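You operate a simulated robot arm through the tools that you are given. There is no shell and no other tool.

Carry out the task below with a simulated robot arm. There is one attempt and no reset: what you move stays moved.

JOB
Clamp the east junction box and take its grey lid off.
Fine: clamp first; pull the cap off the lid, undo both its screws; lid and cap end on the bench.

It is judged by the outcome, as a careful person would: the job done as asked, and still so three seconds after it is handed in. It fails if anything else is knocked over, pushed out of place, dropped, spilled or broken. Lids that push on must go on centred and level and be pressed home; caps that screw on are set level and turned clockwise until they are tight.

ROBOT AND FRAMES
A 5-joint arm with a two-finger parallel gripper, fixed in place. Base frame: the origin is at the foot of the arm, x ahead of it, y to its left, z up; the work surface is at about z = 0. Units: mm, degrees, N and s.
With the tool pointing down near the work surface it reaches from about 260 to 680 mm from the base axis. Its first joint turns from -66.0 to 66.0 degrees. The tool tilts only in the upright plane through the base axis and itself; it spins freely about its own axis. Payload 2.9 kg.
Tool frame: the origin (TCP) lies between the finger pads and is the grasp point; the fingertips stand 30 mm ahead of it; z points along the fingers, y is the line along which they close. The gripper opens to 110 mm. The fingers are 20 mm wide and 10 mm thick; the gripper's body (48 by 112 mm) begins 55 mm behind the TCP.
Orientation is that of the tool frame in the base frame, as a unit quaternion [w, x, y, z]. With the fingers straight down and closing along the base's y, the tool's x points along the base's -x, its y along +y and its z along -z.

CONTROLS
- The arm moves only by the tool play_rows. Its argument "rows" is a list of rows, each an object of numbers (a shift or turn left out is 0, a gripper value left out holds the last): "tx", "ty", "tz": the shift along the tool's x, y, z in units of 100 mm (1.0 is 100 mm); "ax", "ay", "az": the turn, a rotation vector about the tool's x, y, z in units of 45 degrees (1.0 is 45 degrees); "hand": the finger opening in mm, from 0 to 110. In form: [{"tx": .., "ty": .., "tz": .., "ax": .., "ay": .., "az": .., "hand": ..}, ...]. A call has 1 to 20 rows; each row is the pose to reach, as a shift and turn from the pose commanded when the call began, along the tool's axes at that moment. A call with a number of a shift or a turn outside -1 to 1 is refused whole. Each row takes 0.2 s and may step no farther than 50 mm and 8.6 degrees from the row before; otherwise, or with a gripper value out of range, the whole call is refused. A pose out of reach is approached as far as the arm can. The call stops where the force on the tool passes 60 N (or 10 N more than at its start, if that is more) or the arm is blocked; 0.2 s more then pass. The fingers move at their own pace (about 108 mm/s each) and stop on an object; they squeeze with about 24 N. The grip force told is the motor's: it shows also when the fingers shut on nothing. Time passes only in rows, and 0.2 s behind the last, so rows that repeat a pose let the fingers close. It gives the time, the measured TCP pose, the force on the tool (base axes), the opening and the grip force at its end, in the units of the frame above (readings bear some noise), with the torque about the TCP (base axes, N m) and any sound that the robot's microphone picked up.
- Cameras (640 x 400 px; columns grow to the right, rows downward): "scene" is fixed at [6.1, -447.2, 583.8]; the picture's right is [0.94, -0.33, 0.00], its down [-0.25, -0.71, -0.66] and it looks along [0.22, 0.62, -0.75] (base axes); focal length 214 px, centre (320, 200). "wrist" rides on the gripper at [72, 17, -103] in the tool frame; the picture's right is [-0.23, 0.97, 0.00], its down [-0.76, -0.18, -0.62] and it looks along [-0.61, -0.14, 0.78] (tool axes); focal length 222 px, centre (320, 200). There is no depth. A picture from a camera that has moved, and an enlarged one, comes with that camera's place and axes in the base frame and with its lens.
- get_image(camera): a new picture of that camera. It takes no simulated time.
- enlarge(camera, box): a new picture of the part [left, top, right, bottom] of that camera's present view, enlarged. It takes no simulated time.
- job_done(): hands the job in; it is judged then, once.

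Nothing tells you positions but the pictures and the camera data. Unless the task says otherwise, let go and move clear before handing in.

The tools are called after "Call:" as a command line: name --argument value ..., lists and objects as JSON in quotes. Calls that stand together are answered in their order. play_rows: Moves the arm, as the interface text tells. Its arguments: {"type":"object","properties":{"rows":{"type":"array","items":{"type":"object","properties":{"tx":{"type":"number"},"ty":{"type":"number"},"tz":{"type":"number"},"ax":{"type":"number"},"ay":{"type":"number"},"az":{"type":"number"},"hand":{"type":"number"}}}}},"required":["rows"]} The other tools are called the same way: get_image (camera) takes a picture; enlarge (camera, box) takes an enlarged picture of a part of a camera's view; job_done () hands the job in.

At the start:

```text
t: 0.0
ee_pos: [468.7, 109.8, 347.1]
tcp_rot: [0.0, 0.0, 1.0, 0.0]
contact_force: [0.7, -0.1, -1.0]
moment: [-0.06, -0.01, 0.02]
opening: 109.9
finger_force: 0.1
```

scene: 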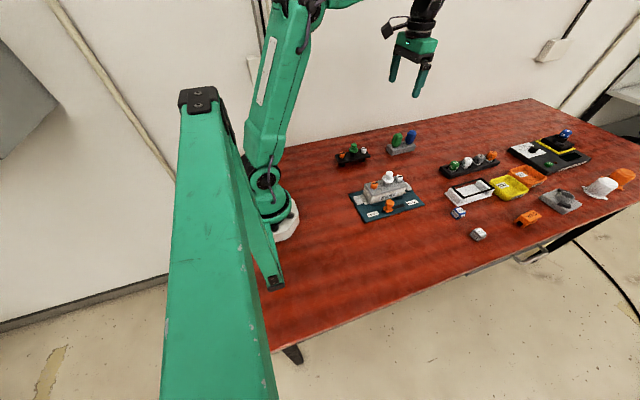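
wrist: 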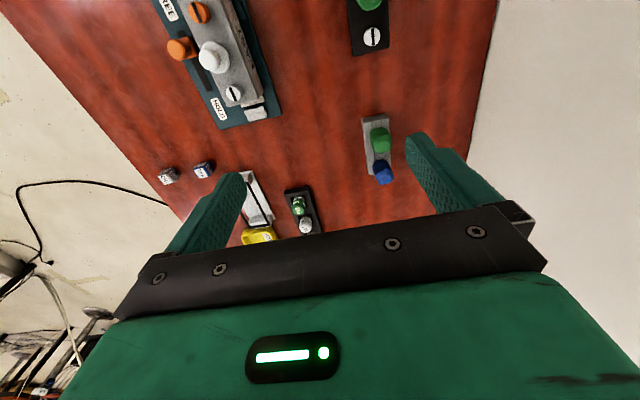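

I see a teal base with a grey-lidded box in the middle of the bench, along with racks, trays and other items. I'll take closer pictures first to find the junction boxes, clamp, cap and screws.

Call:
enlarge --camera "scene" --box '[320, 110, 440, 240]'

Call:
enlarge --camera "scene" --box '[430, 110, 640, 250]'

Call:
enlarge --camera "wrist" --box '[140, 0, 420, 140]'

```text
3.08 times, centred on (380, 175) of scene
camera zoom: at [6.1, -447.2, 583.8], right [0.94, -0.33, 0.0], down [-0.25, -0.71, -0.66], along [0.22, 0.62, -0.75], focal length 660 px, centre (135, 277)
```

zoom: 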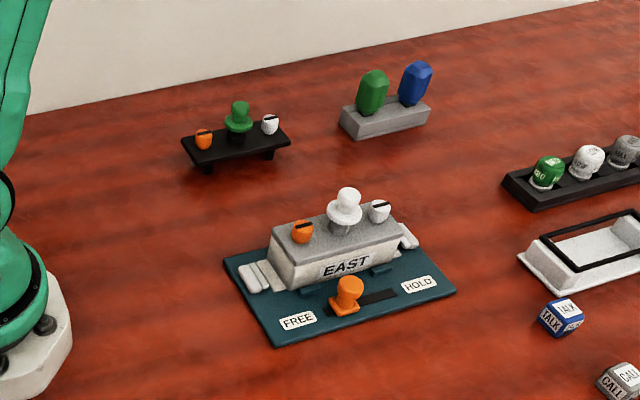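

```text
2.86 times, centred on (535, 180) of scene
camera zoom: at [6.1, -447.2, 583.8], right [0.94, -0.33, 0.0], down [-0.25, -0.71, -0.66], along [0.22, 0.62, -0.75], focal length 613 px, centre (-294, 257)
```

zoom: 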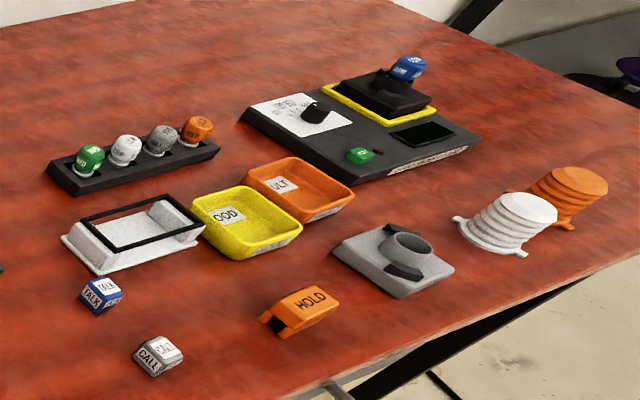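

```text
2.29 times, centred on (280, 70) of wrist
camera zoom: at [396.8, 127.5, 449.8], right [0.23, 0.97, 0.0], down [0.76, -0.18, 0.62], along [0.61, -0.14, -0.78], focal length 508 px, centre (411, 497)
```

zoom: 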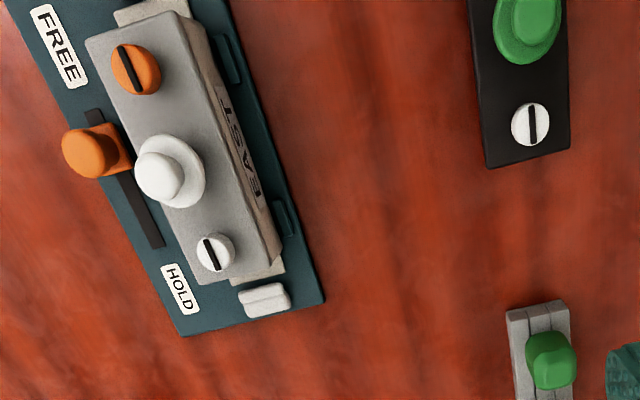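

The box marked EAST sits on a teal plate around x 286–517, y -109–22. An orange slide handle is at the FREE end of its slot, and the grey lid carries an orange screw, a white cap and a white screw. I'll move over it for a closer look.

Call:
play_rows --rows '[{"tx": 0.2, "ty": -0.3, "tz": 0.0}, {"tx": 0.4, "ty": -0.6, "tz": 0.1}, {"tx": 0.6, "ty": -0.85, "tz": 0.2}, {"tx": 0.7, "ty": -1.0, "tz": 0.3}]'

Call:
get_image --camera "wrist"

```text
t: 1.0
ee_pos: [399.6, 10.7, 316.4]
tcp_rot: [0.0, 0.0, 1.0, 0.0]
contact_force: [0.5, -0.9, -0.8]
moment: [0.04, -0.03, 0.02]
opening: 110.0
finger_force: 0.1
```

```text
taken
camera wrist: at [327.9, 27.8, 419.9], right [0.23, 0.97, 0.0], down [0.76, -0.18, 0.62], along [0.61, -0.14, -0.78], focal length 222 px, centre (320, 200)
```

wrist: 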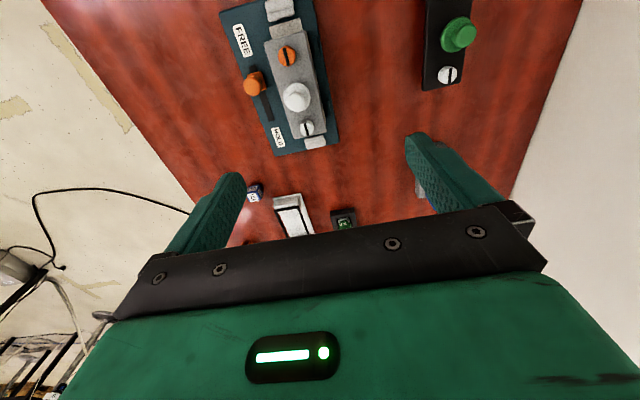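

The wrist view shows the box near the top of the frame. I'll enlarge that part.

Call:
enlarge --camera "wrist" --box '[200, 0, 360, 160]'

Call:
enlarge --camera "wrist" --box '[360, 0, 520, 100]'

```text
2.50 times, centred on (280, 80) of wrist
camera zoom: at [327.9, 27.8, 419.9], right [0.23, 0.97, 0.0], down [0.76, -0.18, 0.62], along [0.61, -0.14, -0.78], focal length 555 px, centre (420, 500)
```

zoom: 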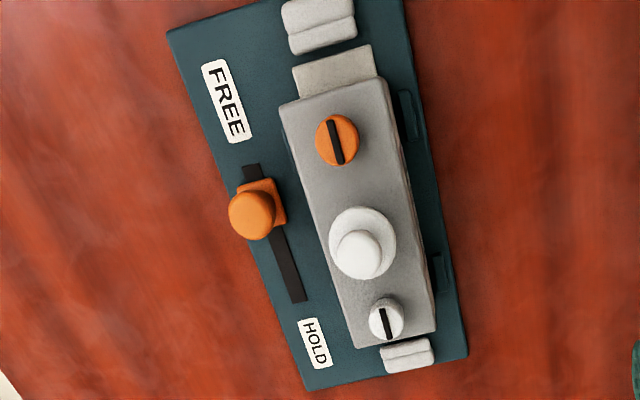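

```text
4.00 times, centred on (440, 50) of wrist
camera zoom: at [327.9, 27.8, 419.9], right [0.23, 0.97, 0.0], down [0.76, -0.18, 0.62], along [0.61, -0.14, -0.78], focal length 888 px, centre (-160, 800)
```

zoom: 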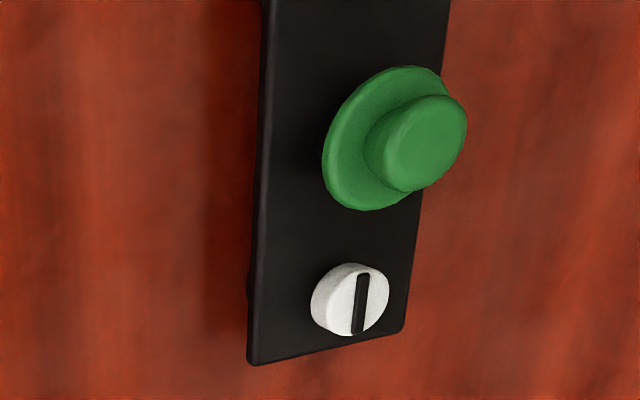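

The lid is about 137×53 mm, centred near (400,-20). I put the screws at x≈351 and x≈449, both with tops at z≈80, the white cap at x≈400 with its top at about 112, and the slider knob at about (377,-88,50). Next I'll spin the gripper 90° and lower it for a side view of the slider and box.

Call:
play_rows --rows '[{"tx": 0.03, "ty": -0.2, "tz": 0.0, "az": -0.17}, {"tx": 0.06, "ty": -0.4, "tz": 0.0, "az": -0.34}, {"tx": 0.09, "ty": -0.6, "tz": 0.0, "az": -0.51}, {"tx": 0.12, "ty": -0.8, "tz": 0.2, "az": -0.68}, {"tx": 0.15, "ty": -0.9, "tz": 0.4, "az": -0.85}, {"tx": 0.15, "ty": -0.99, "tz": 0.66, "az": -1.0}]'

Call:
play_rows --rows '[{"az": -0.17}, {"az": -0.34}, {"az": -0.51}, {"az": -0.68}, {"az": -0.85}, {"az": -1.0}]'

Call:
get_image --camera "wrist"

```text
t: 2.4
ee_pos: [383.8, -88.8, 248.9]
tcp_rot: [0.0, -0.384, 0.923, 0.0]
contact_force: [0.0, -0.8, -0.3]
moment: [0.0, 0.02, -0.01]
opening: 110.1
finger_force: 0.0
```

```text
t: 3.8
ee_pos: [383.7, -87.8, 249.7]
tcp_rot: [0.0, 0.708, -0.706, 0.0]
contact_force: [0.2, 0.6, 0.5]
moment: [-0.04, -0.02, 0.01]
opening: 110.0
finger_force: 0.0
```

```text
taken
camera wrist: at [367.6, -160.6, 353.3], right [-0.97, 0.23, 0.0], down [0.18, 0.76, 0.62], along [0.14, 0.61, -0.78], focal length 222 px, centre (320, 200)
```

wrist: 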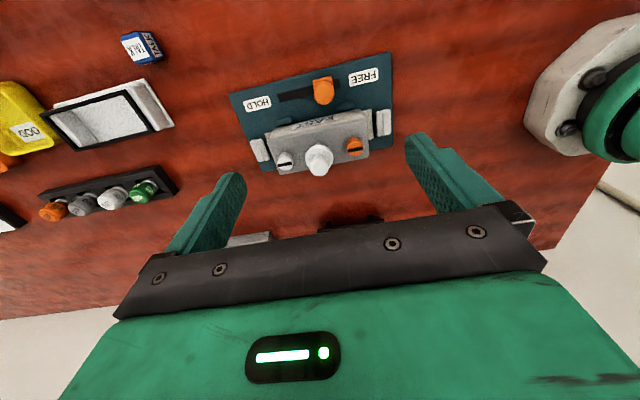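

The view is now from the label side, and HOLD is at the +x end. I'll enlarge the slider and the box.

Call:
enlarge --camera "wrist" --box '[225, 45, 405, 180]'

Call:
enlarge --camera "scene" --box '[345, 160, 430, 225]'

```text
2.96 times, centred on (315, 112) of wrist
camera zoom: at [367.6, -160.6, 353.3], right [-0.97, 0.23, 0.0], down [0.18, 0.76, 0.62], along [0.14, 0.61, -0.78], focal length 658 px, centre (335, 459)
```

zoom: 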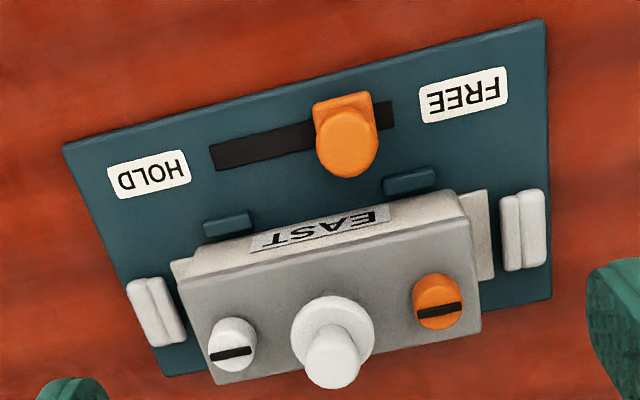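

```text
6.15 times, centred on (388, 192) of scene
camera zoom: at [6.1, -447.2, 583.8], right [0.94, -0.33, 0.0], down [-0.25, -0.71, -0.66], along [0.22, 0.62, -0.75], focal length 1320 px, centre (-95, 246)
```

zoom: 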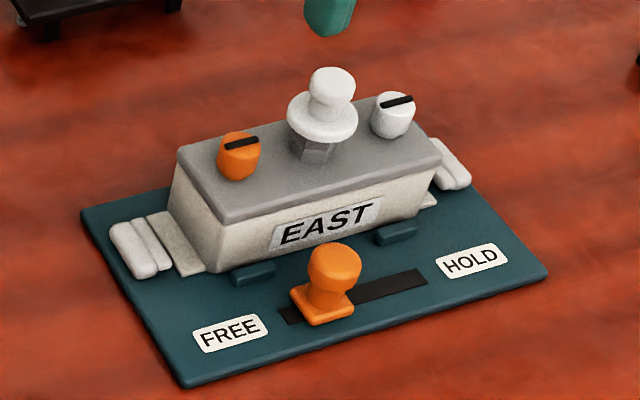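

The slider has a knob about 29 mm across on a square base, centred near (378,-89), with its top at z≈50. I'll set the fingers to 60 mm and come down around it, closing along x, so that they pass well clear of the box.

Call:
play_rows --rows '[{"ty": 0.03, "tx": 0.01, "tz": 0.3, "hand": 60}, {"ty": 0.057, "tx": 0.01, "tz": 0.6}, {"ty": 0.057, "tx": 0.01, "tz": 0.9}, {"ty": 0.057, "tx": 0.01, "tz": 1.0}]'

Call:
get_image --camera "wrist"

Call:
get_image --camera "scene"

```text
t: 4.8
ee_pos: [377.6, -88.6, 150.4]
tcp_rot: [0.0, -0.707, 0.707, -0.001]
contact_force: [-0.5, 0.3, -0.1]
moment: [-0.02, -0.01, -0.02]
opening: 59.9
finger_force: 0.1
```

```text
taken
camera wrist: at [361.7, -162.0, 253.6], right [-0.97, 0.23, 0.0], down [0.18, 0.76, 0.62], along [0.14, 0.61, -0.78], focal length 222 px, centre (320, 200)
```

wrist: 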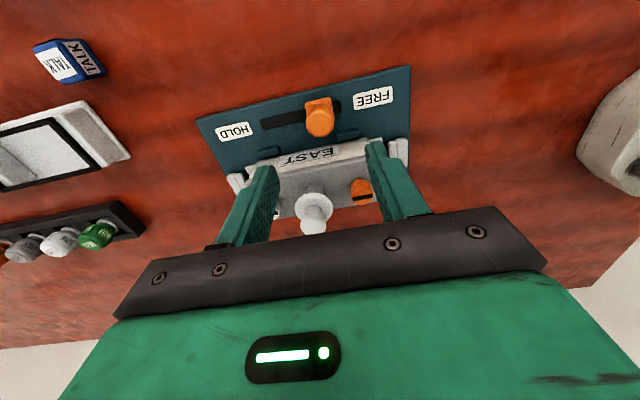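

```text
taken
```

scene: 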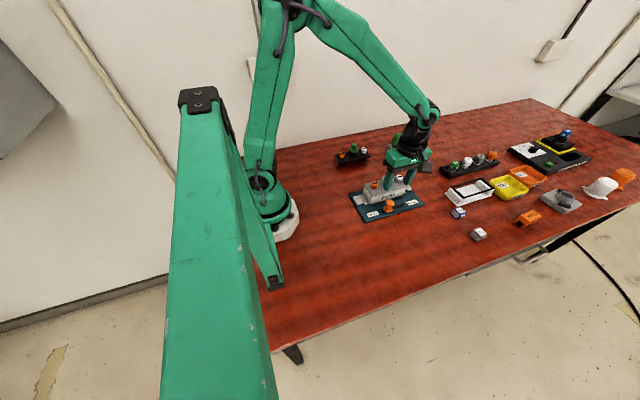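

The gripper is centred on the knob at z=150. I'll lower it to TCP z≈55 and check clearance before closing.

Call:
play_rows --rows '[{"tz": 0.3}, {"tz": 0.6}, {"tz": 0.8}, {"tz": 0.94}]'

Call:
enlarge --camera "scene" --box '[345, 150, 445, 225]'

Call:
get_image --camera "wrist"

```text
t: 5.8
ee_pos: [377.1, -88.8, 56.0]
tcp_rot: [0.001, 0.708, -0.707, 0.0]
contact_force: [0.5, -0.6, -0.4]
moment: [0.02, -0.02, -0.02]
opening: 60.2
finger_force: 0.2
```

```text
5.33 times, centred on (395, 188) of scene
camera zoom: at [6.1, -447.2, 583.8], right [0.94, -0.33, 0.0], down [-0.25, -0.71, -0.66], along [0.22, 0.62, -0.75], focal length 1144 px, centre (-80, 267)
```

zoom: 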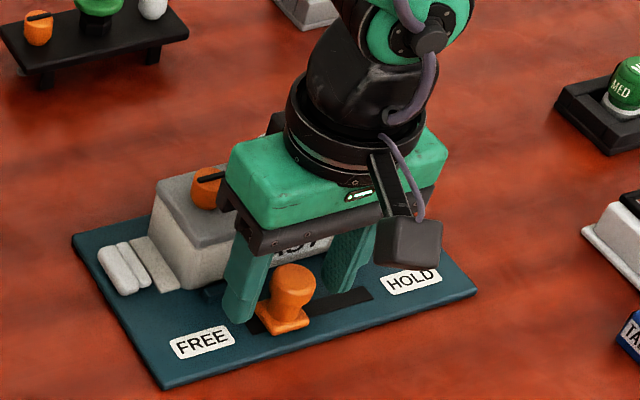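

```text
taken
camera wrist: at [360.7, -161.6, 159.4], right [-0.97, 0.23, 0.0], down [0.18, 0.76, 0.62], along [0.14, 0.61, -0.78], focal length 222 px, centre (320, 200)
```

wrist: 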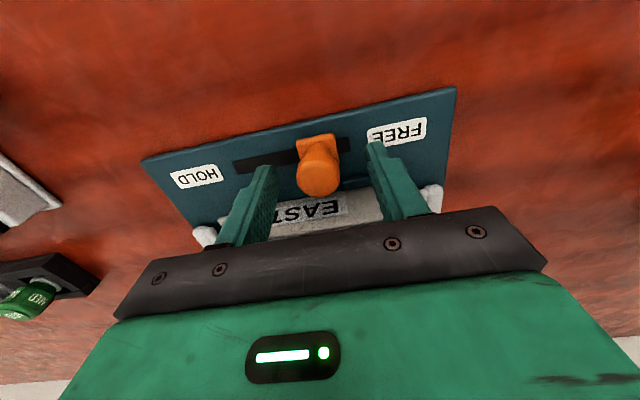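

The knob sits between the fingers and everything lines up. I'll close on it now.

Call:
play_rows --rows '[{"hand": 10}, {"hand": 10}, {"hand": 10}]'

```text
t: 6.6
ee_pos: [378.1, -89.7, 56.6]
tcp_rot: [0.001, -0.707, 0.707, -0.001]
contact_force: [12.0, 2.1, -12.1]
moment: [-0.09, -0.17, 0.02]
opening: 26.3
finger_force: 45.6
```

I have the knob, with the opening at 26 mm. I'll drag it toward HOLD along +x in small steps.

Call:
play_rows --rows '[{"ty": -0.05}, {"ty": -0.1}, {"ty": -0.15}, {"ty": -0.2}, {"ty": -0.25}]'

```text
t: 7.8
ee_pos: [401.5, -89.9, 56.7]
tcp_rot: [0.0, 0.707, -0.707, -0.001]
contact_force: [-1.9, 12.5, -4.9]
moment: [-0.01, -0.08, -0.27]
opening: 26.4
finger_force: 45.1
```

The slider moves freely and has reached about x=402. I'll keep going toward HOLD.

Call:
play_rows --rows '[{"ty": -0.05}, {"ty": -0.1}, {"ty": -0.15}, {"ty": -0.2}, {"ty": -0.23}, {"ty": -0.26}]'

Call:
get_image --camera "wrist"

Call:
enlarge --camera "scene" --box '[345, 150, 445, 225]'

```text
t: 9.3
ee_pos: [422.5, -89.2, 55.0]
tcp_rot: [-0.007, -0.706, 0.708, 0.009]
contact_force: [-7.6, -1.5, 6.2]
moment: [-0.16, -0.42, -0.03]
opening: 26.7
finger_force: 45.8
stopped in row 6: the force on the tool passed its limit at 61 N (the readings are from after the stop); the commanded pose is now the measured one
```

```text
taken
camera wrist: at [408.1, -162.3, 159.2], right [-0.97, 0.23, 0.02], down [0.19, 0.76, 0.62], along [0.13, 0.61, -0.78], focal length 222 px, centre (320, 200)
```

wrist: 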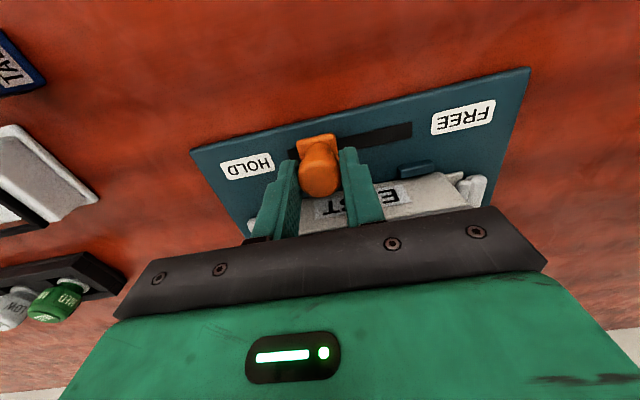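

```text
5.33 times, centred on (395, 188) of scene
camera zoom: at [6.0, -447.3, 583.9], right [0.94, -0.33, 0.0], down [-0.25, -0.71, -0.66], along [0.22, 0.62, -0.75], focal length 1144 px, centre (-80, 267)
```

zoom: 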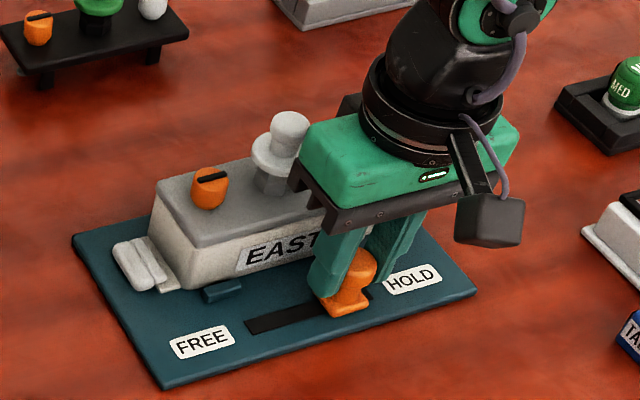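

The slider has hit its stop at the HOLD end, at about x=424, and the end jaw has moved in over the box's foot. I'll open, lift clear and check that it stays put.

Call:
play_rows --rows '[{"hand": 60}, {"hand": 60}, {"tz": -0.3}, {"tz": -0.6}, {"tz": -1.0}]'

Call:
get_image --camera "wrist"

Call:
enlarge --camera "scene" --box '[345, 150, 445, 225]'

```text
t: 10.5
ee_pos: [424.5, -89.2, 157.5]
tcp_rot: [-0.005, -0.706, 0.708, 0.009]
contact_force: [-0.3, -0.6, 0.4]
moment: [-0.02, -0.02, 0.01]
opening: 59.9
finger_force: 0.1
```

```text
taken
camera wrist: at [410.3, -162.5, 260.8], right [-0.97, 0.23, 0.02], down [0.19, 0.76, 0.62], along [0.13, 0.61, -0.78], focal length 222 px, centre (320, 200)
```

wrist: 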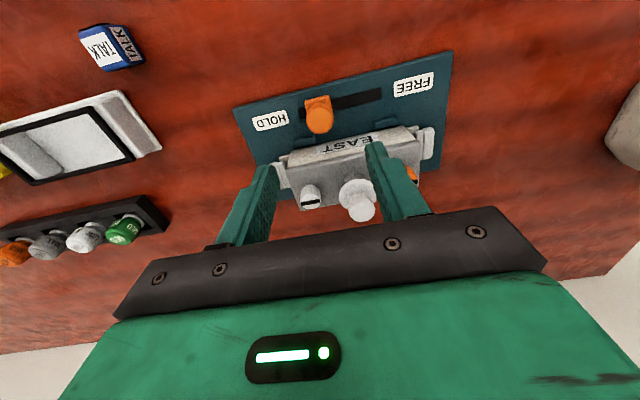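

```text
5.33 times, centred on (395, 188) of scene
camera zoom: at [6.1, -447.2, 583.8], right [0.94, -0.33, 0.0], down [-0.25, -0.71, -0.66], along [0.22, 0.62, -0.75], focal length 1144 px, centre (-80, 267)
```

zoom: 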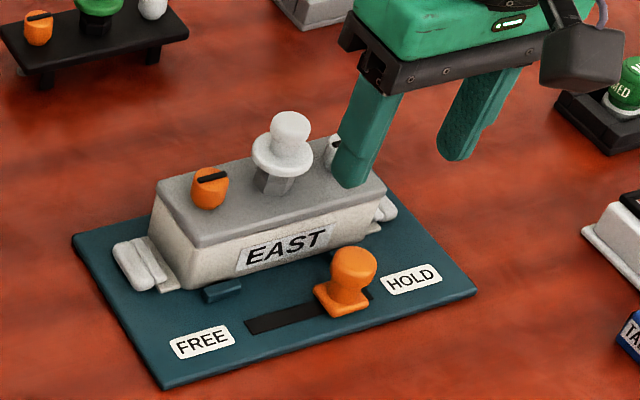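

The handle looks like it is at HOLD. I'll enlarge to see how far it is from the end of the slot.

Call:
enlarge --camera "wrist" --box '[225, 45, 465, 215]'

Call:
enlarge --camera "scene" --box '[375, 175, 425, 215]'

```text
2.35 times, centred on (345, 130) of wrist
camera zoom: at [410.3, -162.5, 260.8], right [-0.97, 0.23, 0.02], down [0.19, 0.76, 0.62], along [0.13, 0.61, -0.78], focal length 523 px, centre (261, 365)
```

zoom: 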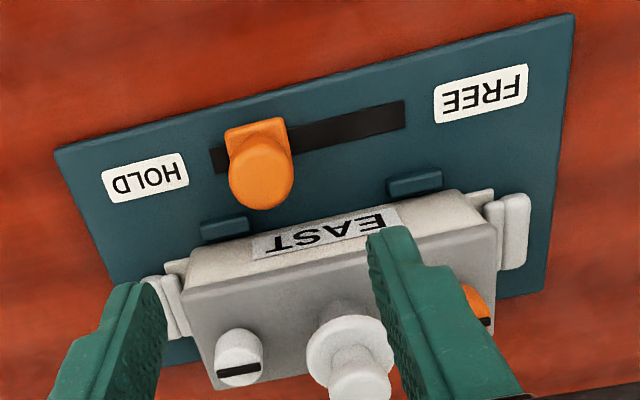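

```text
10.00 times, centred on (400, 195) of scene
camera zoom: at [6.1, -447.2, 583.8], right [0.94, -0.33, 0.0], down [-0.25, -0.71, -0.66], along [0.22, 0.62, -0.75], focal length 2145 px, centre (-480, 250)
```

zoom: 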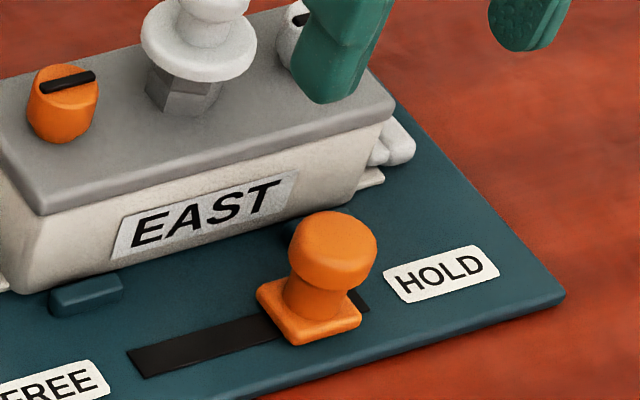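

The handle sits as far from the HOLD end of the slot as it originally did from the FREE end, and both end jaws are over the box feet, so the box is clamped. Next I'll correct the small tool tilt and move above the white cap for a close look.

Call:
play_rows --rows '[{"tz": -0.2, "ax": 0.025, "ay": 0.007}, {"tz": -0.35, "ax": 0.025, "ay": 0.007}, {"tz": -0.35, "tx": -0.25, "ty": 0.1, "ax": 0.025, "ay": 0.007}, {"tz": -0.35, "tx": -0.5, "ty": 0.2, "ax": 0.025, "ay": 0.007}, {"tz": -0.35, "tx": -0.69, "ty": 0.245, "ax": 0.025, "ay": 0.007}]'

Call:
get_image --camera "wrist"

Call:
enlarge --camera "wrist" --box '[220, 60, 440, 200]'

```text
t: 11.7
ee_pos: [400.2, -20.2, 192.6]
tcp_rot: [0.001, -0.706, 0.708, 0.0]
contact_force: [0.1, -1.1, -0.3]
moment: [0.03, -0.02, 0.01]
opening: 60.0
finger_force: 0.0
```

```text
taken
camera wrist: at [384.8, -93.1, 295.3], right [-0.97, 0.23, 0.0], down [0.18, 0.76, 0.62], along [0.14, 0.61, -0.78], focal length 222 px, centre (320, 200)
```

wrist: 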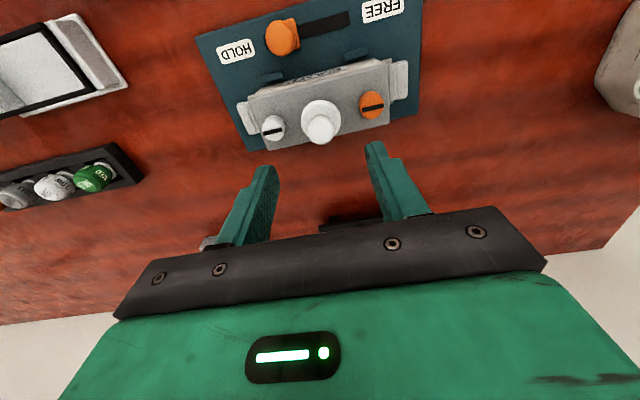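

```text
2.86 times, centred on (330, 130) of wrist
camera zoom: at [384.8, -93.1, 295.3], right [-0.97, 0.23, 0.0], down [0.18, 0.76, 0.62], along [0.14, 0.61, -0.78], focal length 635 px, centre (291, 400)
```

zoom: 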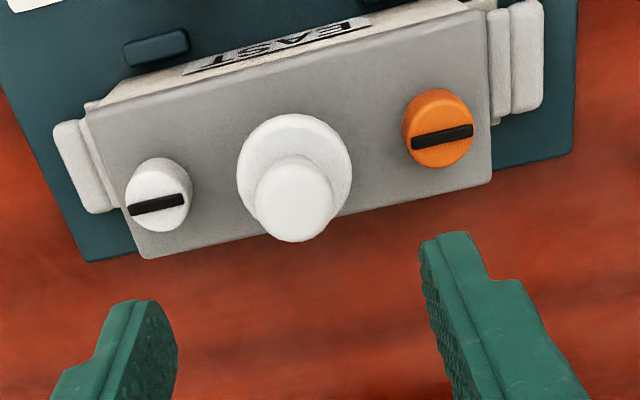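

The cap's knob is on axis near (400,-22) with its top at about z=112. I'll narrow the fingers to 50 mm and descend around the knob, stopping with the tips above the flange.

Call:
play_rows --rows '[{"tz": 0.2, "tx": 0.01, "hand": 50}, {"tz": 0.4, "tx": 0.015}, {"tz": 0.55, "tx": 0.015}, {"tz": 0.66, "tx": 0.015}]'

Call:
enlarge --camera "scene" --box '[355, 150, 435, 210]'

Call:
enlarge --camera "wrist" --box '[220, 80, 440, 220]'

```text
t: 12.7
ee_pos: [400.5, -20.3, 125.3]
tcp_rot: [-0.001, -0.706, 0.708, 0.001]
contact_force: [0.8, -0.3, 0.5]
moment: [-0.02, -0.02, -0.03]
opening: 50.2
finger_force: 0.0
```

```text
6.67 times, centred on (395, 180) of scene
camera zoom: at [6.1, -447.2, 583.8], right [0.94, -0.33, 0.0], down [-0.25, -0.71, -0.66], along [0.22, 0.62, -0.75], focal length 1430 px, centre (-180, 333)
```

zoom: 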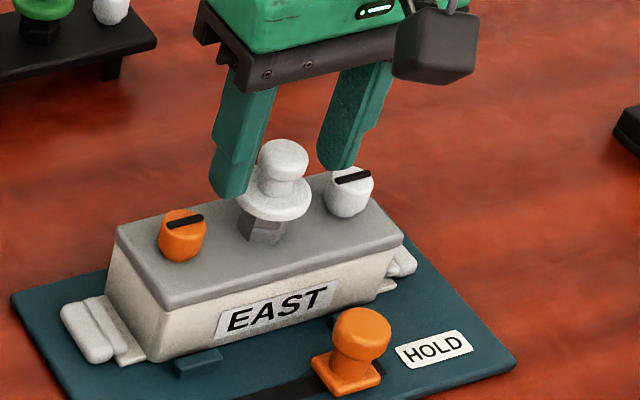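

```text
2.86 times, centred on (330, 150) of wrist
camera zoom: at [384.7, -94.2, 229.3], right [-0.97, 0.23, 0.0], down [0.18, 0.76, 0.62], along [0.14, 0.61, -0.78], focal length 635 px, centre (291, 343)
```

zoom: 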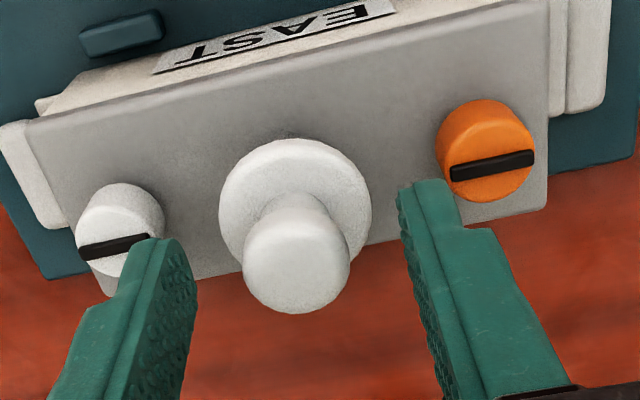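

The fingers straddle the knob and its top centre is about (400,-22.5). I'll go 5 mm lower, nudge y slightly and close on it.

Call:
play_rows --rows '[{"tz": 0.03, "tx": 0.01}, {"tz": 0.05, "tx": 0.015}, {"tz": 0.05, "tx": 0.015, "hand": 10}, {"tz": 0.05, "tx": 0.015, "hand": 10}, {"tz": 0.05, "tx": 0.015, "hand": 10}]'

```text
t: 13.9
ee_pos: [401.2, -23.4, 121.1]
tcp_rot: [0.0, -0.706, 0.709, 0.0]
contact_force: [-0.7, -1.1, 0.9]
moment: [-0.04, 0.0, -0.01]
opening: 22.1
finger_force: 23.7
```

The grip on the cap is clean, with a 22 mm opening and hardly any side force. I'll pull straight up in small steps.

Call:
play_rows --rows '[{"tz": -0.02}, {"tz": -0.04}, {"tz": -0.06}, {"tz": -0.08}, {"tz": -0.12}, {"tz": -0.16}]'

Call:
enlarge --camera "scene" --box '[355, 150, 435, 210]'

```text
t: 15.3
ee_pos: [401.9, -23.4, 136.2]
tcp_rot: [0.0, -0.706, 0.708, 0.0]
contact_force: [-0.3, 0.6, 0.3]
moment: [0.0, 0.01, 0.0]
opening: 22.0
finger_force: 24.2
heard: snap
```

```text
6.67 times, centred on (395, 180) of scene
camera zoom: at [6.1, -447.2, 583.8], right [0.94, -0.33, 0.0], down [-0.25, -0.71, -0.66], along [0.22, 0.62, -0.75], focal length 1430 px, centre (-180, 333)
```

zoom: 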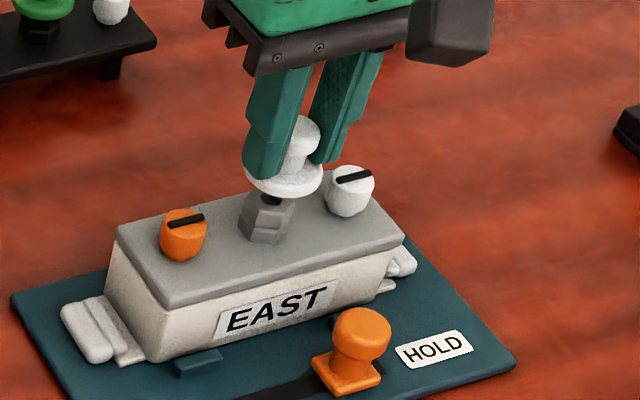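

The cap snapped off and is in the gripper. I'll lift it and carry it over the open bench at about (350,-210), passing high above the slider knob.

Call:
play_rows --rows '[{"tz": -0.3}, {"tz": -0.6}, {"tz": -0.75, "tx": 0.3}, {"tz": -0.75, "tx": 0.65}, {"tz": -0.75, "tx": 1.0}]'

Call:
play_rows --rows '[{"tx": 0.3, "ty": 0.2}, {"tx": 0.6, "ty": 0.4}, {"tx": 0.86, "ty": 0.5}, {"tx": 0.86, "ty": 0.5}]'

Call:
get_image --camera "scene"

Call:
get_image --camera "wrist"

```text
t: 16.5
ee_pos: [401.0, -124.2, 210.0]
tcp_rot: [0.0, -0.706, 0.709, 0.0]
contact_force: [0.0, 0.3, 0.2]
moment: [-0.03, 0.0, 0.03]
opening: 22.5
finger_force: 24.4
```

```text
t: 17.5
ee_pos: [349.9, -209.9, 210.2]
tcp_rot: [0.0, -0.706, 0.708, 0.0]
contact_force: [-0.2, 0.2, 0.0]
moment: [-0.01, 0.01, 0.01]
opening: 22.2
finger_force: 23.4
```

```text
taken
```

scene: 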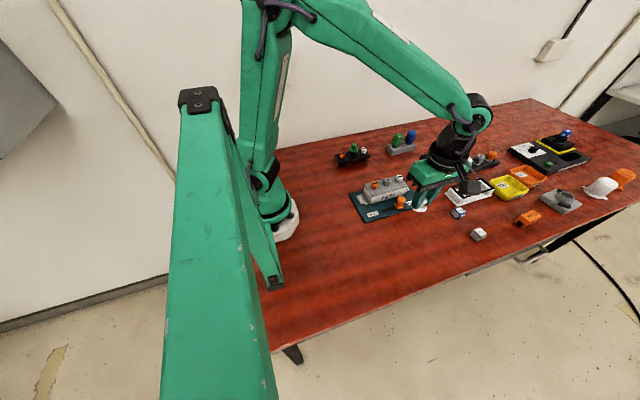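

```text
taken
camera wrist: at [333.6, -282.5, 313.1], right [-0.97, 0.23, 0.0], down [0.18, 0.76, 0.62], along [0.14, 0.61, -0.78], focal length 222 px, centre (320, 200)
```

wrist: 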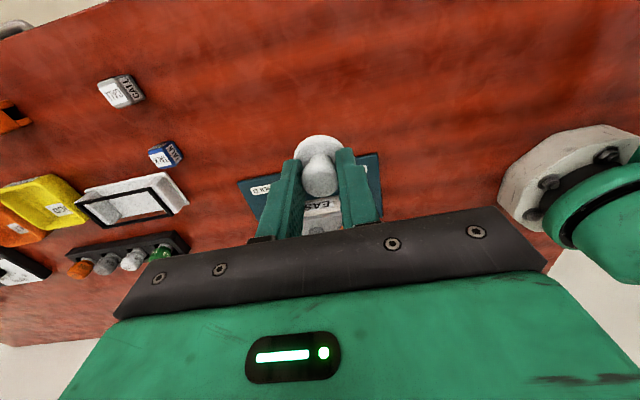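

The cap is held level over clear bench. I'll lower it to just above the surface.

Call:
play_rows --rows '[{"tz": 0.3}, {"tz": 0.6}, {"tz": 0.9}, {"tz": 1.0}]'

Call:
play_rows --rows '[{"tz": 0.2}, {"tz": 0.35}, {"tz": 0.48}]'

Call:
enlarge --camera "scene" --box '[340, 180, 440, 260]'

```text
t: 18.5
ee_pos: [350.7, -208.8, 109.0]
tcp_rot: [0.0, -0.706, 0.708, 0.0]
contact_force: [0.4, -0.8, -0.9]
moment: [0.03, -0.02, 0.02]
opening: 22.5
finger_force: 24.3
```

```text
t: 19.3
ee_pos: [351.4, -211.1, 63.0]
tcp_rot: [0.0, -0.706, 0.708, 0.0]
contact_force: [0.0, 0.2, -0.4]
moment: [0.03, 0.03, 0.03]
opening: 22.4
finger_force: 23.9
```

```text
5.00 times, centred on (390, 220) of scene
camera zoom: at [6.1, -447.2, 583.8], right [0.94, -0.33, 0.0], down [-0.25, -0.71, -0.66], along [0.22, 0.62, -0.75], focal length 1072 px, centre (-30, 100)
```

zoom: 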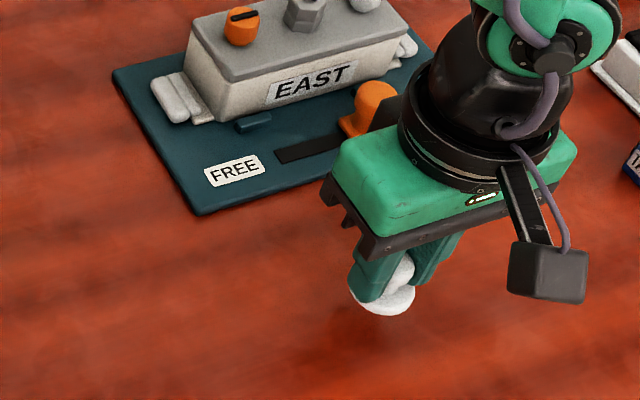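

Clear space remains under the cap. I'll lower it in small steps and watch for contact.

Call:
play_rows --rows '[{"tz": 0.02}, {"tz": 0.04}, {"tz": 0.06}, {"tz": 0.08}]'

Call:
play_rows --rows '[{"tz": 0.02}, {"tz": 0.04}, {"tz": 0.05}]'

```text
t: 20.3
ee_pos: [351.4, -210.1, 54.8]
tcp_rot: [-0.001, -0.706, 0.708, 0.0]
contact_force: [-0.4, 0.6, -0.6]
moment: [0.0, 0.03, 0.0]
opening: 22.3
finger_force: 24.4
```

```text
t: 21.1
ee_pos: [350.0, -210.0, 52.4]
tcp_rot: [0.0, -0.706, 0.708, 0.0]
contact_force: [1.2, -0.6, 0.4]
moment: [-0.01, 0.03, 0.03]
opening: 22.5
finger_force: 24.0
```

There's no contact yet, so I'll continue down a few millimetres at a time.

Call:
play_rows --rows '[{"tz": 0.01}, {"tz": 0.02}, {"tz": 0.03}]'

Call:
enlarge --camera "scene" --box '[370, 210, 430, 250]'

```text
t: 21.9
ee_pos: [350.0, -210.0, 47.3]
tcp_rot: [0.0, -0.706, 0.708, 0.0]
contact_force: [0.4, -1.0, -1.1]
moment: [0.02, 0.02, -0.01]
opening: 22.2
finger_force: 24.1
```

```text
10.00 times, centred on (400, 230) of scene
camera zoom: at [6.1, -447.2, 583.8], right [0.94, -0.33, 0.0], down [-0.25, -0.71, -0.66], along [0.22, 0.62, -0.75], focal length 2145 px, centre (-480, -100)
```

zoom: 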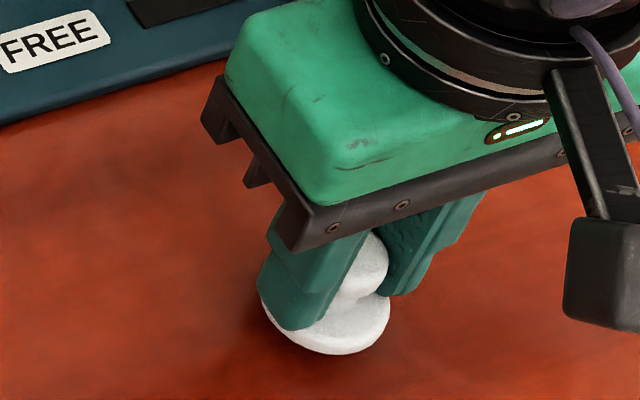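

Call:
play_rows --rows '[{"tz": 0.01}, {"tz": 0.02}, {"tz": 0.03}]'

Call:
play_rows --rows '[{"tz": 0.01}, {"tz": 0.02}]'

```text
t: 22.7
ee_pos: [350.3, -209.6, 43.9]
tcp_rot: [0.0, -0.706, 0.709, 0.0]
contact_force: [0.3, 1.3, -0.8]
moment: [-0.01, 0.03, 0.02]
opening: 22.0
finger_force: 23.6
```

```text
t: 23.3
ee_pos: [351.4, -210.0, 41.9]
tcp_rot: [0.0, -0.706, 0.708, 0.0]
contact_force: [0.0, -1.1, 0.6]
moment: [0.05, 0.0, 0.05]
opening: 22.3
finger_force: 24.0
```

Call:
play_rows --rows '[{"tz": 0.01}, {"tz": 0.015}]'

Call:
enlarge --camera "scene" --box '[370, 210, 430, 250]'

Call:
enlarge --camera "wrist" --box '[220, 100, 420, 230]'

```text
t: 23.9
ee_pos: [349.9, -210.6, 40.8]
tcp_rot: [0.0, -0.707, 0.708, 0.001]
contact_force: [0.4, 0.6, -0.1]
moment: [0.01, -0.01, 0.0]
opening: 22.5
finger_force: 24.0
```

```text
10.00 times, centred on (400, 230) of scene
camera zoom: at [6.1, -447.2, 583.8], right [0.94, -0.33, 0.0], down [-0.25, -0.71, -0.66], along [0.22, 0.62, -0.75], focal length 2145 px, centre (-480, -100)
```

zoom: 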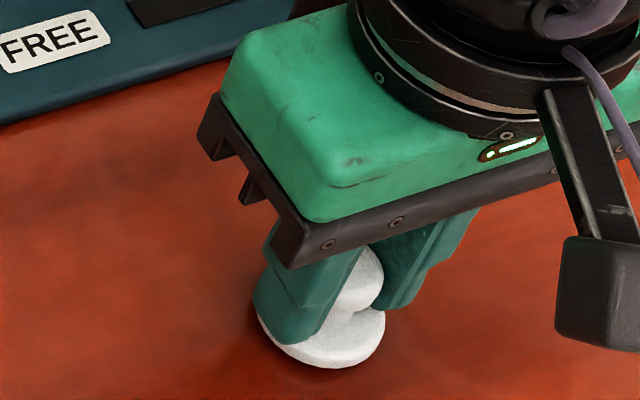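

```text
3.08 times, centred on (320, 165) of wrist
camera zoom: at [334.1, -282.8, 144.5], right [-0.97, 0.23, 0.0], down [0.18, 0.76, 0.62], along [0.14, 0.61, -0.78], focal length 684 px, centre (320, 308)
```

zoom: 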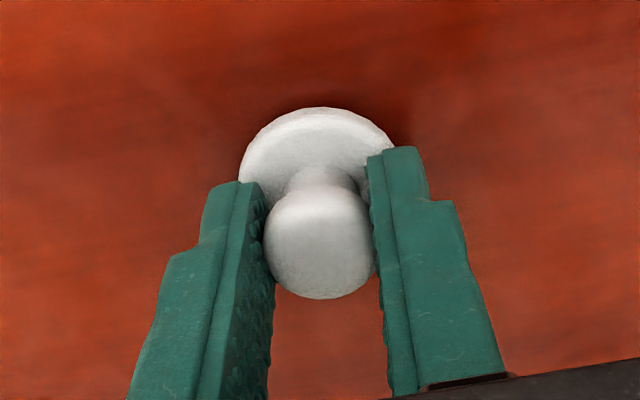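

Call:
play_rows --rows '[{"tz": 0.01}, {"tz": 0.02}]'

Call:
play_rows --rows '[{"tz": 0.01}, {"tz": 0.01}]'

```text
t: 24.5
ee_pos: [350.6, -210.4, 38.7]
tcp_rot: [0.0, -0.706, 0.708, 0.0]
contact_force: [-0.1, -0.5, -1.2]
moment: [-0.01, 0.02, 0.0]
opening: 22.4
finger_force: 23.5
```

```text
t: 25.1
ee_pos: [349.4, -209.3, 37.2]
tcp_rot: [0.0, -0.707, 0.707, 0.0]
contact_force: [0.6, 0.7, 0.7]
moment: [-0.01, 0.01, 0.04]
opening: 22.2
finger_force: 23.9
```

Call:
play_rows --rows '[{"tz": 0.01}, {"tz": 0.01}]'

Call:
play_rows --rows '[{"tz": 0.01}, {"tz": 0.01}]'

Call:
enlarge --camera "scene" --box '[370, 210, 430, 250]'

```text
t: 25.7
ee_pos: [350.7, -210.9, 38.5]
tcp_rot: [0.0, -0.707, 0.707, -0.001]
contact_force: [-3.5, 3.2, 16.6]
moment: [0.21, 0.11, 0.01]
opening: 22.3
finger_force: 24.3
```

```text
t: 26.3
ee_pos: [351.3, -210.6, 37.6]
tcp_rot: [0.001, -0.706, 0.708, -0.001]
contact_force: [-4.7, 2.8, 32.4]
moment: [0.14, 0.27, 0.0]
opening: 22.3
finger_force: 24.4
```

```text
10.00 times, centred on (400, 230) of scene
camera zoom: at [5.9, -447.2, 583.9], right [0.94, -0.33, 0.0], down [-0.25, -0.71, -0.66], along [0.22, 0.62, -0.75], focal length 2145 px, centre (-480, -100)
```

zoom: 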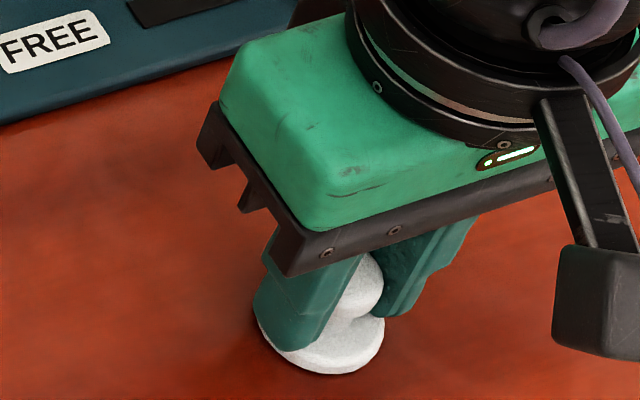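

The cap has touched the bench with firm contact at TCP z≈37.5. I'll ease off by 1.5 mm, open the fingers and lift away.

Call:
play_rows --rows '[{"tz": -0.015}, {"tz": -0.015, "hand": 50}, {"tz": -0.015, "hand": 50}, {"tz": -0.015, "hand": 50}, {"tz": -0.2}, {"tz": -0.5}, {"tz": -0.9}]'

Call:
enlarge --camera "scene" --box '[340, 180, 440, 260]'

Call:
get_image --camera "wrist"

```text
t: 27.9
ee_pos: [350.6, -210.5, 124.4]
tcp_rot: [0.0, -0.706, 0.708, 0.0]
contact_force: [-0.5, -0.6, -0.6]
moment: [0.04, -0.02, 0.02]
opening: 50.0
finger_force: 0.0
```

```text
5.00 times, centred on (390, 220) of scene
camera zoom: at [6.1, -447.3, 583.8], right [0.94, -0.33, 0.0], down [-0.25, -0.71, -0.66], along [0.22, 0.62, -0.75], focal length 1072 px, centre (-30, 100)
```

zoom: 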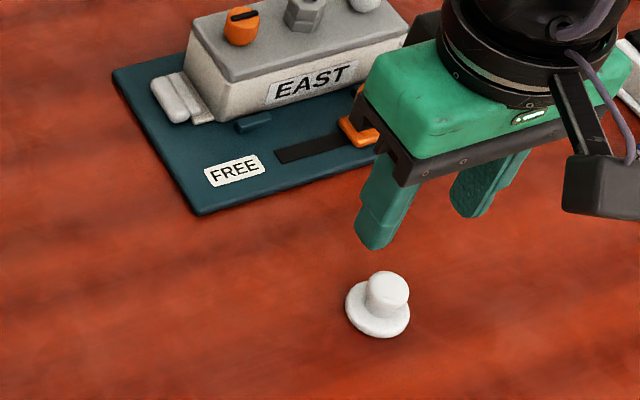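

```text
taken
camera wrist: at [334.3, -282.3, 228.6], right [-0.97, 0.23, 0.0], down [0.18, 0.76, 0.62], along [0.14, 0.61, -0.78], focal length 222 px, centre (320, 200)
```

wrist: 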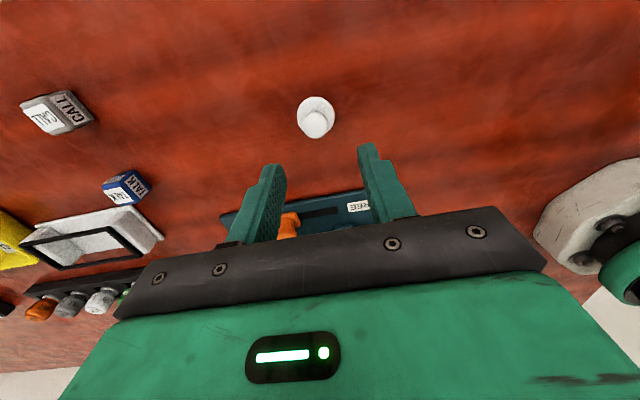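

The cap is standing on the bench at about (350,-210). Before going for the screws I'll use it to check how accurate my camera-based positions are.

Call:
enlarge --camera "wrist" --box '[280, 80, 360, 150]'

Call:
enlarge --camera "scene" --box '[365, 160, 415, 200]'

```text
5.71 times, centred on (320, 115) of wrist
camera zoom: at [334.3, -282.3, 228.6], right [-0.97, 0.23, 0.0], down [0.18, 0.76, 0.62], along [0.14, 0.61, -0.78], focal length 1269 px, centre (320, 686)
```

zoom: 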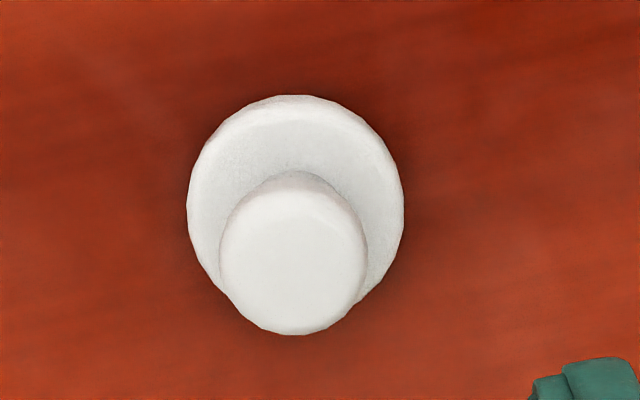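

```text
10.00 times, centred on (390, 180) of scene
camera zoom: at [6.1, -447.3, 583.8], right [0.94, -0.33, 0.0], down [-0.25, -0.71, -0.66], along [0.22, 0.62, -0.75], focal length 2145 px, centre (-380, 400)
```

zoom: 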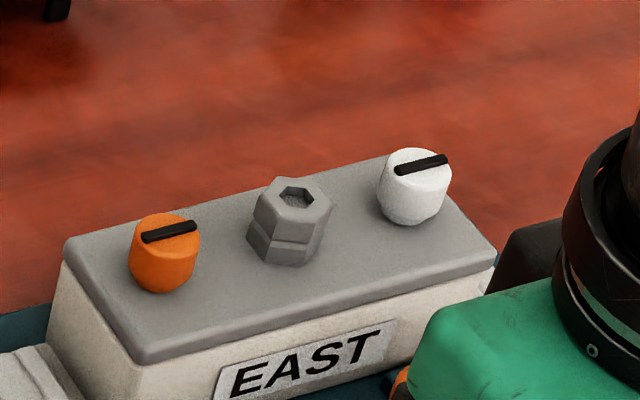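

My estimates are within about 1–2 mm. I take the orange screw head to be at (352,-22.5) and the white one at (449.5,-22.5), with heads about 22 mm across and tops at z≈80. I'll move above the orange screw.

Call:
play_rows --rows '[{"tz": -0.3}, {"tz": -0.65}, {"tz": -0.7, "tx": -0.3}, {"tz": -0.7, "tx": -0.6}, {"tz": -0.7, "tx": -0.9}]'

Call:
play_rows --rows '[{"tx": -0.35}, {"tx": -0.7}, {"tx": -0.9}, {"tx": -0.976, "ty": -0.015}, {"tx": -0.976, "ty": -0.015, "hand": 40}]'

Call:
enlarge --camera "wrist" --box '[180, 40, 420, 190]'

Call:
enlarge --camera "wrist" --box '[280, 80, 360, 130]'

```text
t: 29.1
ee_pos: [350.9, -119.8, 194.9]
tcp_rot: [0.0, -0.705, 0.709, 0.0]
contact_force: [0.4, -0.1, -0.7]
moment: [0.01, -0.03, -0.04]
opening: 49.9
finger_force: 0.0
```

```text
t: 30.3
ee_pos: [353.6, -22.1, 194.3]
tcp_rot: [0.001, -0.706, 0.708, 0.0]
contact_force: [-0.2, -0.4, 0.0]
moment: [-0.01, -0.01, -0.01]
opening: 39.9
finger_force: 0.1
```

```text
2.67 times, centred on (300, 115) of wrist
camera zoom: at [336.4, -94.7, 298.1], right [-0.97, 0.23, 0.0], down [0.18, 0.76, 0.62], along [0.14, 0.61, -0.78], focal length 592 px, centre (373, 427)
```

zoom: 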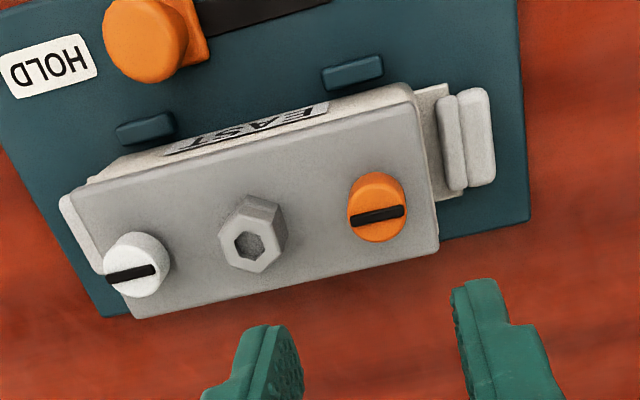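

```text
8.00 times, centred on (320, 105) of wrist
camera zoom: at [336.4, -94.7, 298.1], right [-0.97, 0.23, 0.0], down [0.18, 0.76, 0.62], along [0.14, 0.61, -0.78], focal length 1777 px, centre (320, 960)
```

zoom: 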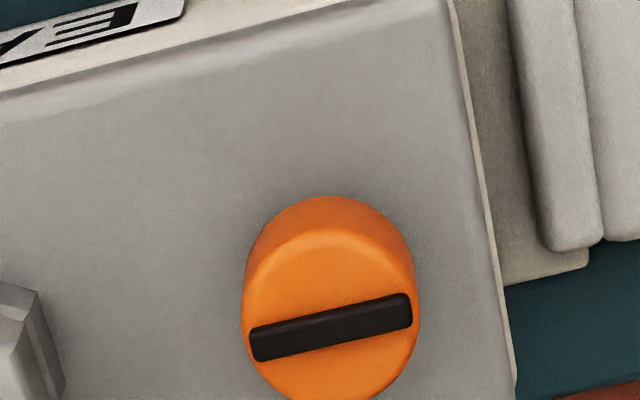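

The black bar on the orange head is a handy rotation mark, and the head centre checks out at about (352,-21.5). I'll lower the fingers around the head now.

Call:
play_rows --rows '[{"tz": 0.3}, {"tz": 0.6}, {"tz": 0.8}, {"tz": 0.92}]'

Call:
enlarge --camera "scene" --box '[355, 155, 415, 205]'

Call:
enlarge --camera "wrist" --box '[240, 110, 400, 230]'

```text
t: 31.3
ee_pos: [353.0, -23.1, 103.3]
tcp_rot: [0.0, -0.706, 0.708, 0.001]
contact_force: [-0.4, -0.5, -0.3]
moment: [-0.01, 0.01, -0.01]
opening: 39.9
finger_force: 0.1
```

```text
8.00 times, centred on (385, 180) of scene
camera zoom: at [6.1, -447.2, 583.8], right [0.94, -0.33, 0.0], down [-0.25, -0.71, -0.66], along [0.22, 0.62, -0.75], focal length 1716 px, centre (-200, 360)
```

zoom: 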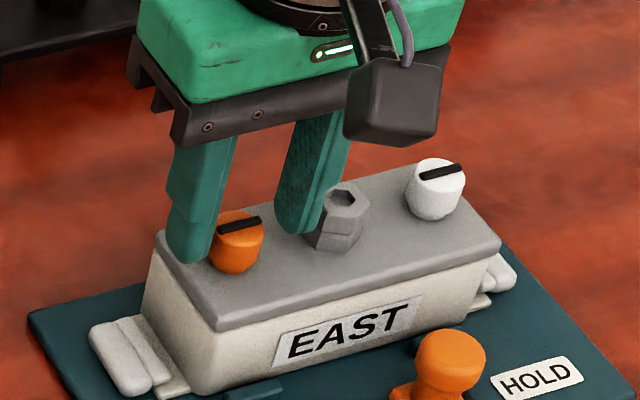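

```text
3.33 times, centred on (320, 170) of wrist
camera zoom: at [336.5, -94.5, 206.7], right [-0.97, 0.23, 0.0], down [0.18, 0.76, 0.62], along [0.14, 0.61, -0.78], focal length 740 px, centre (320, 300)
```

zoom: 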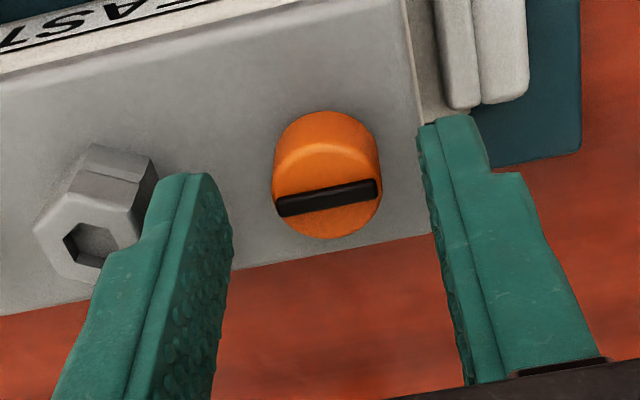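

The head is centred between the fingers. I'll nudge +1.3 mm in y, go down 4 mm and close.

Call:
play_rows --rows '[{"tz": 0.02, "tx": -0.013}, {"tz": 0.04, "tx": -0.013}, {"tz": 0.04, "tx": -0.013, "hand": 10}, {"tz": 0.04, "tx": -0.013, "hand": 10}, {"tz": 0.04, "tx": -0.013, "hand": 10}]'

```text
t: 32.5
ee_pos: [352.6, -21.1, 98.5]
tcp_rot: [0.0, -0.706, 0.708, 0.0]
contact_force: [0.1, -0.2, 0.3]
moment: [0.01, 0.04, 0.01]
opening: 20.6
finger_force: 23.9
```

The grip on the orange screw is clean with zero net force. I'll start turning it counter-clockwise as seen from above, gently at first, to check its behaviour.

Call:
play_rows --rows '[{"az": -0.11}, {"az": -0.22}, {"az": -0.33}, {"az": -0.44}]'

Call:
enlarge --camera "scene" --box '[355, 155, 415, 205]'

```text
t: 33.5
ee_pos: [351.7, -21.2, 100.4]
tcp_rot: [0.0, 0.817, -0.576, -0.001]
contact_force: [-0.4, 0.9, 0.8]
moment: [-0.01, 0.06, 0.01]
opening: 20.5
finger_force: 24.1
```

```text
8.00 times, centred on (385, 180) of scene
camera zoom: at [6.1, -447.2, 583.8], right [0.94, -0.33, 0.0], down [-0.25, -0.71, -0.66], along [0.22, 0.62, -0.75], focal length 1716 px, centre (-200, 360)
```

zoom: 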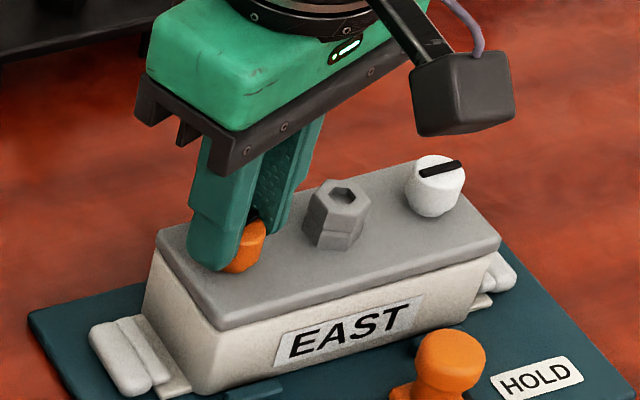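

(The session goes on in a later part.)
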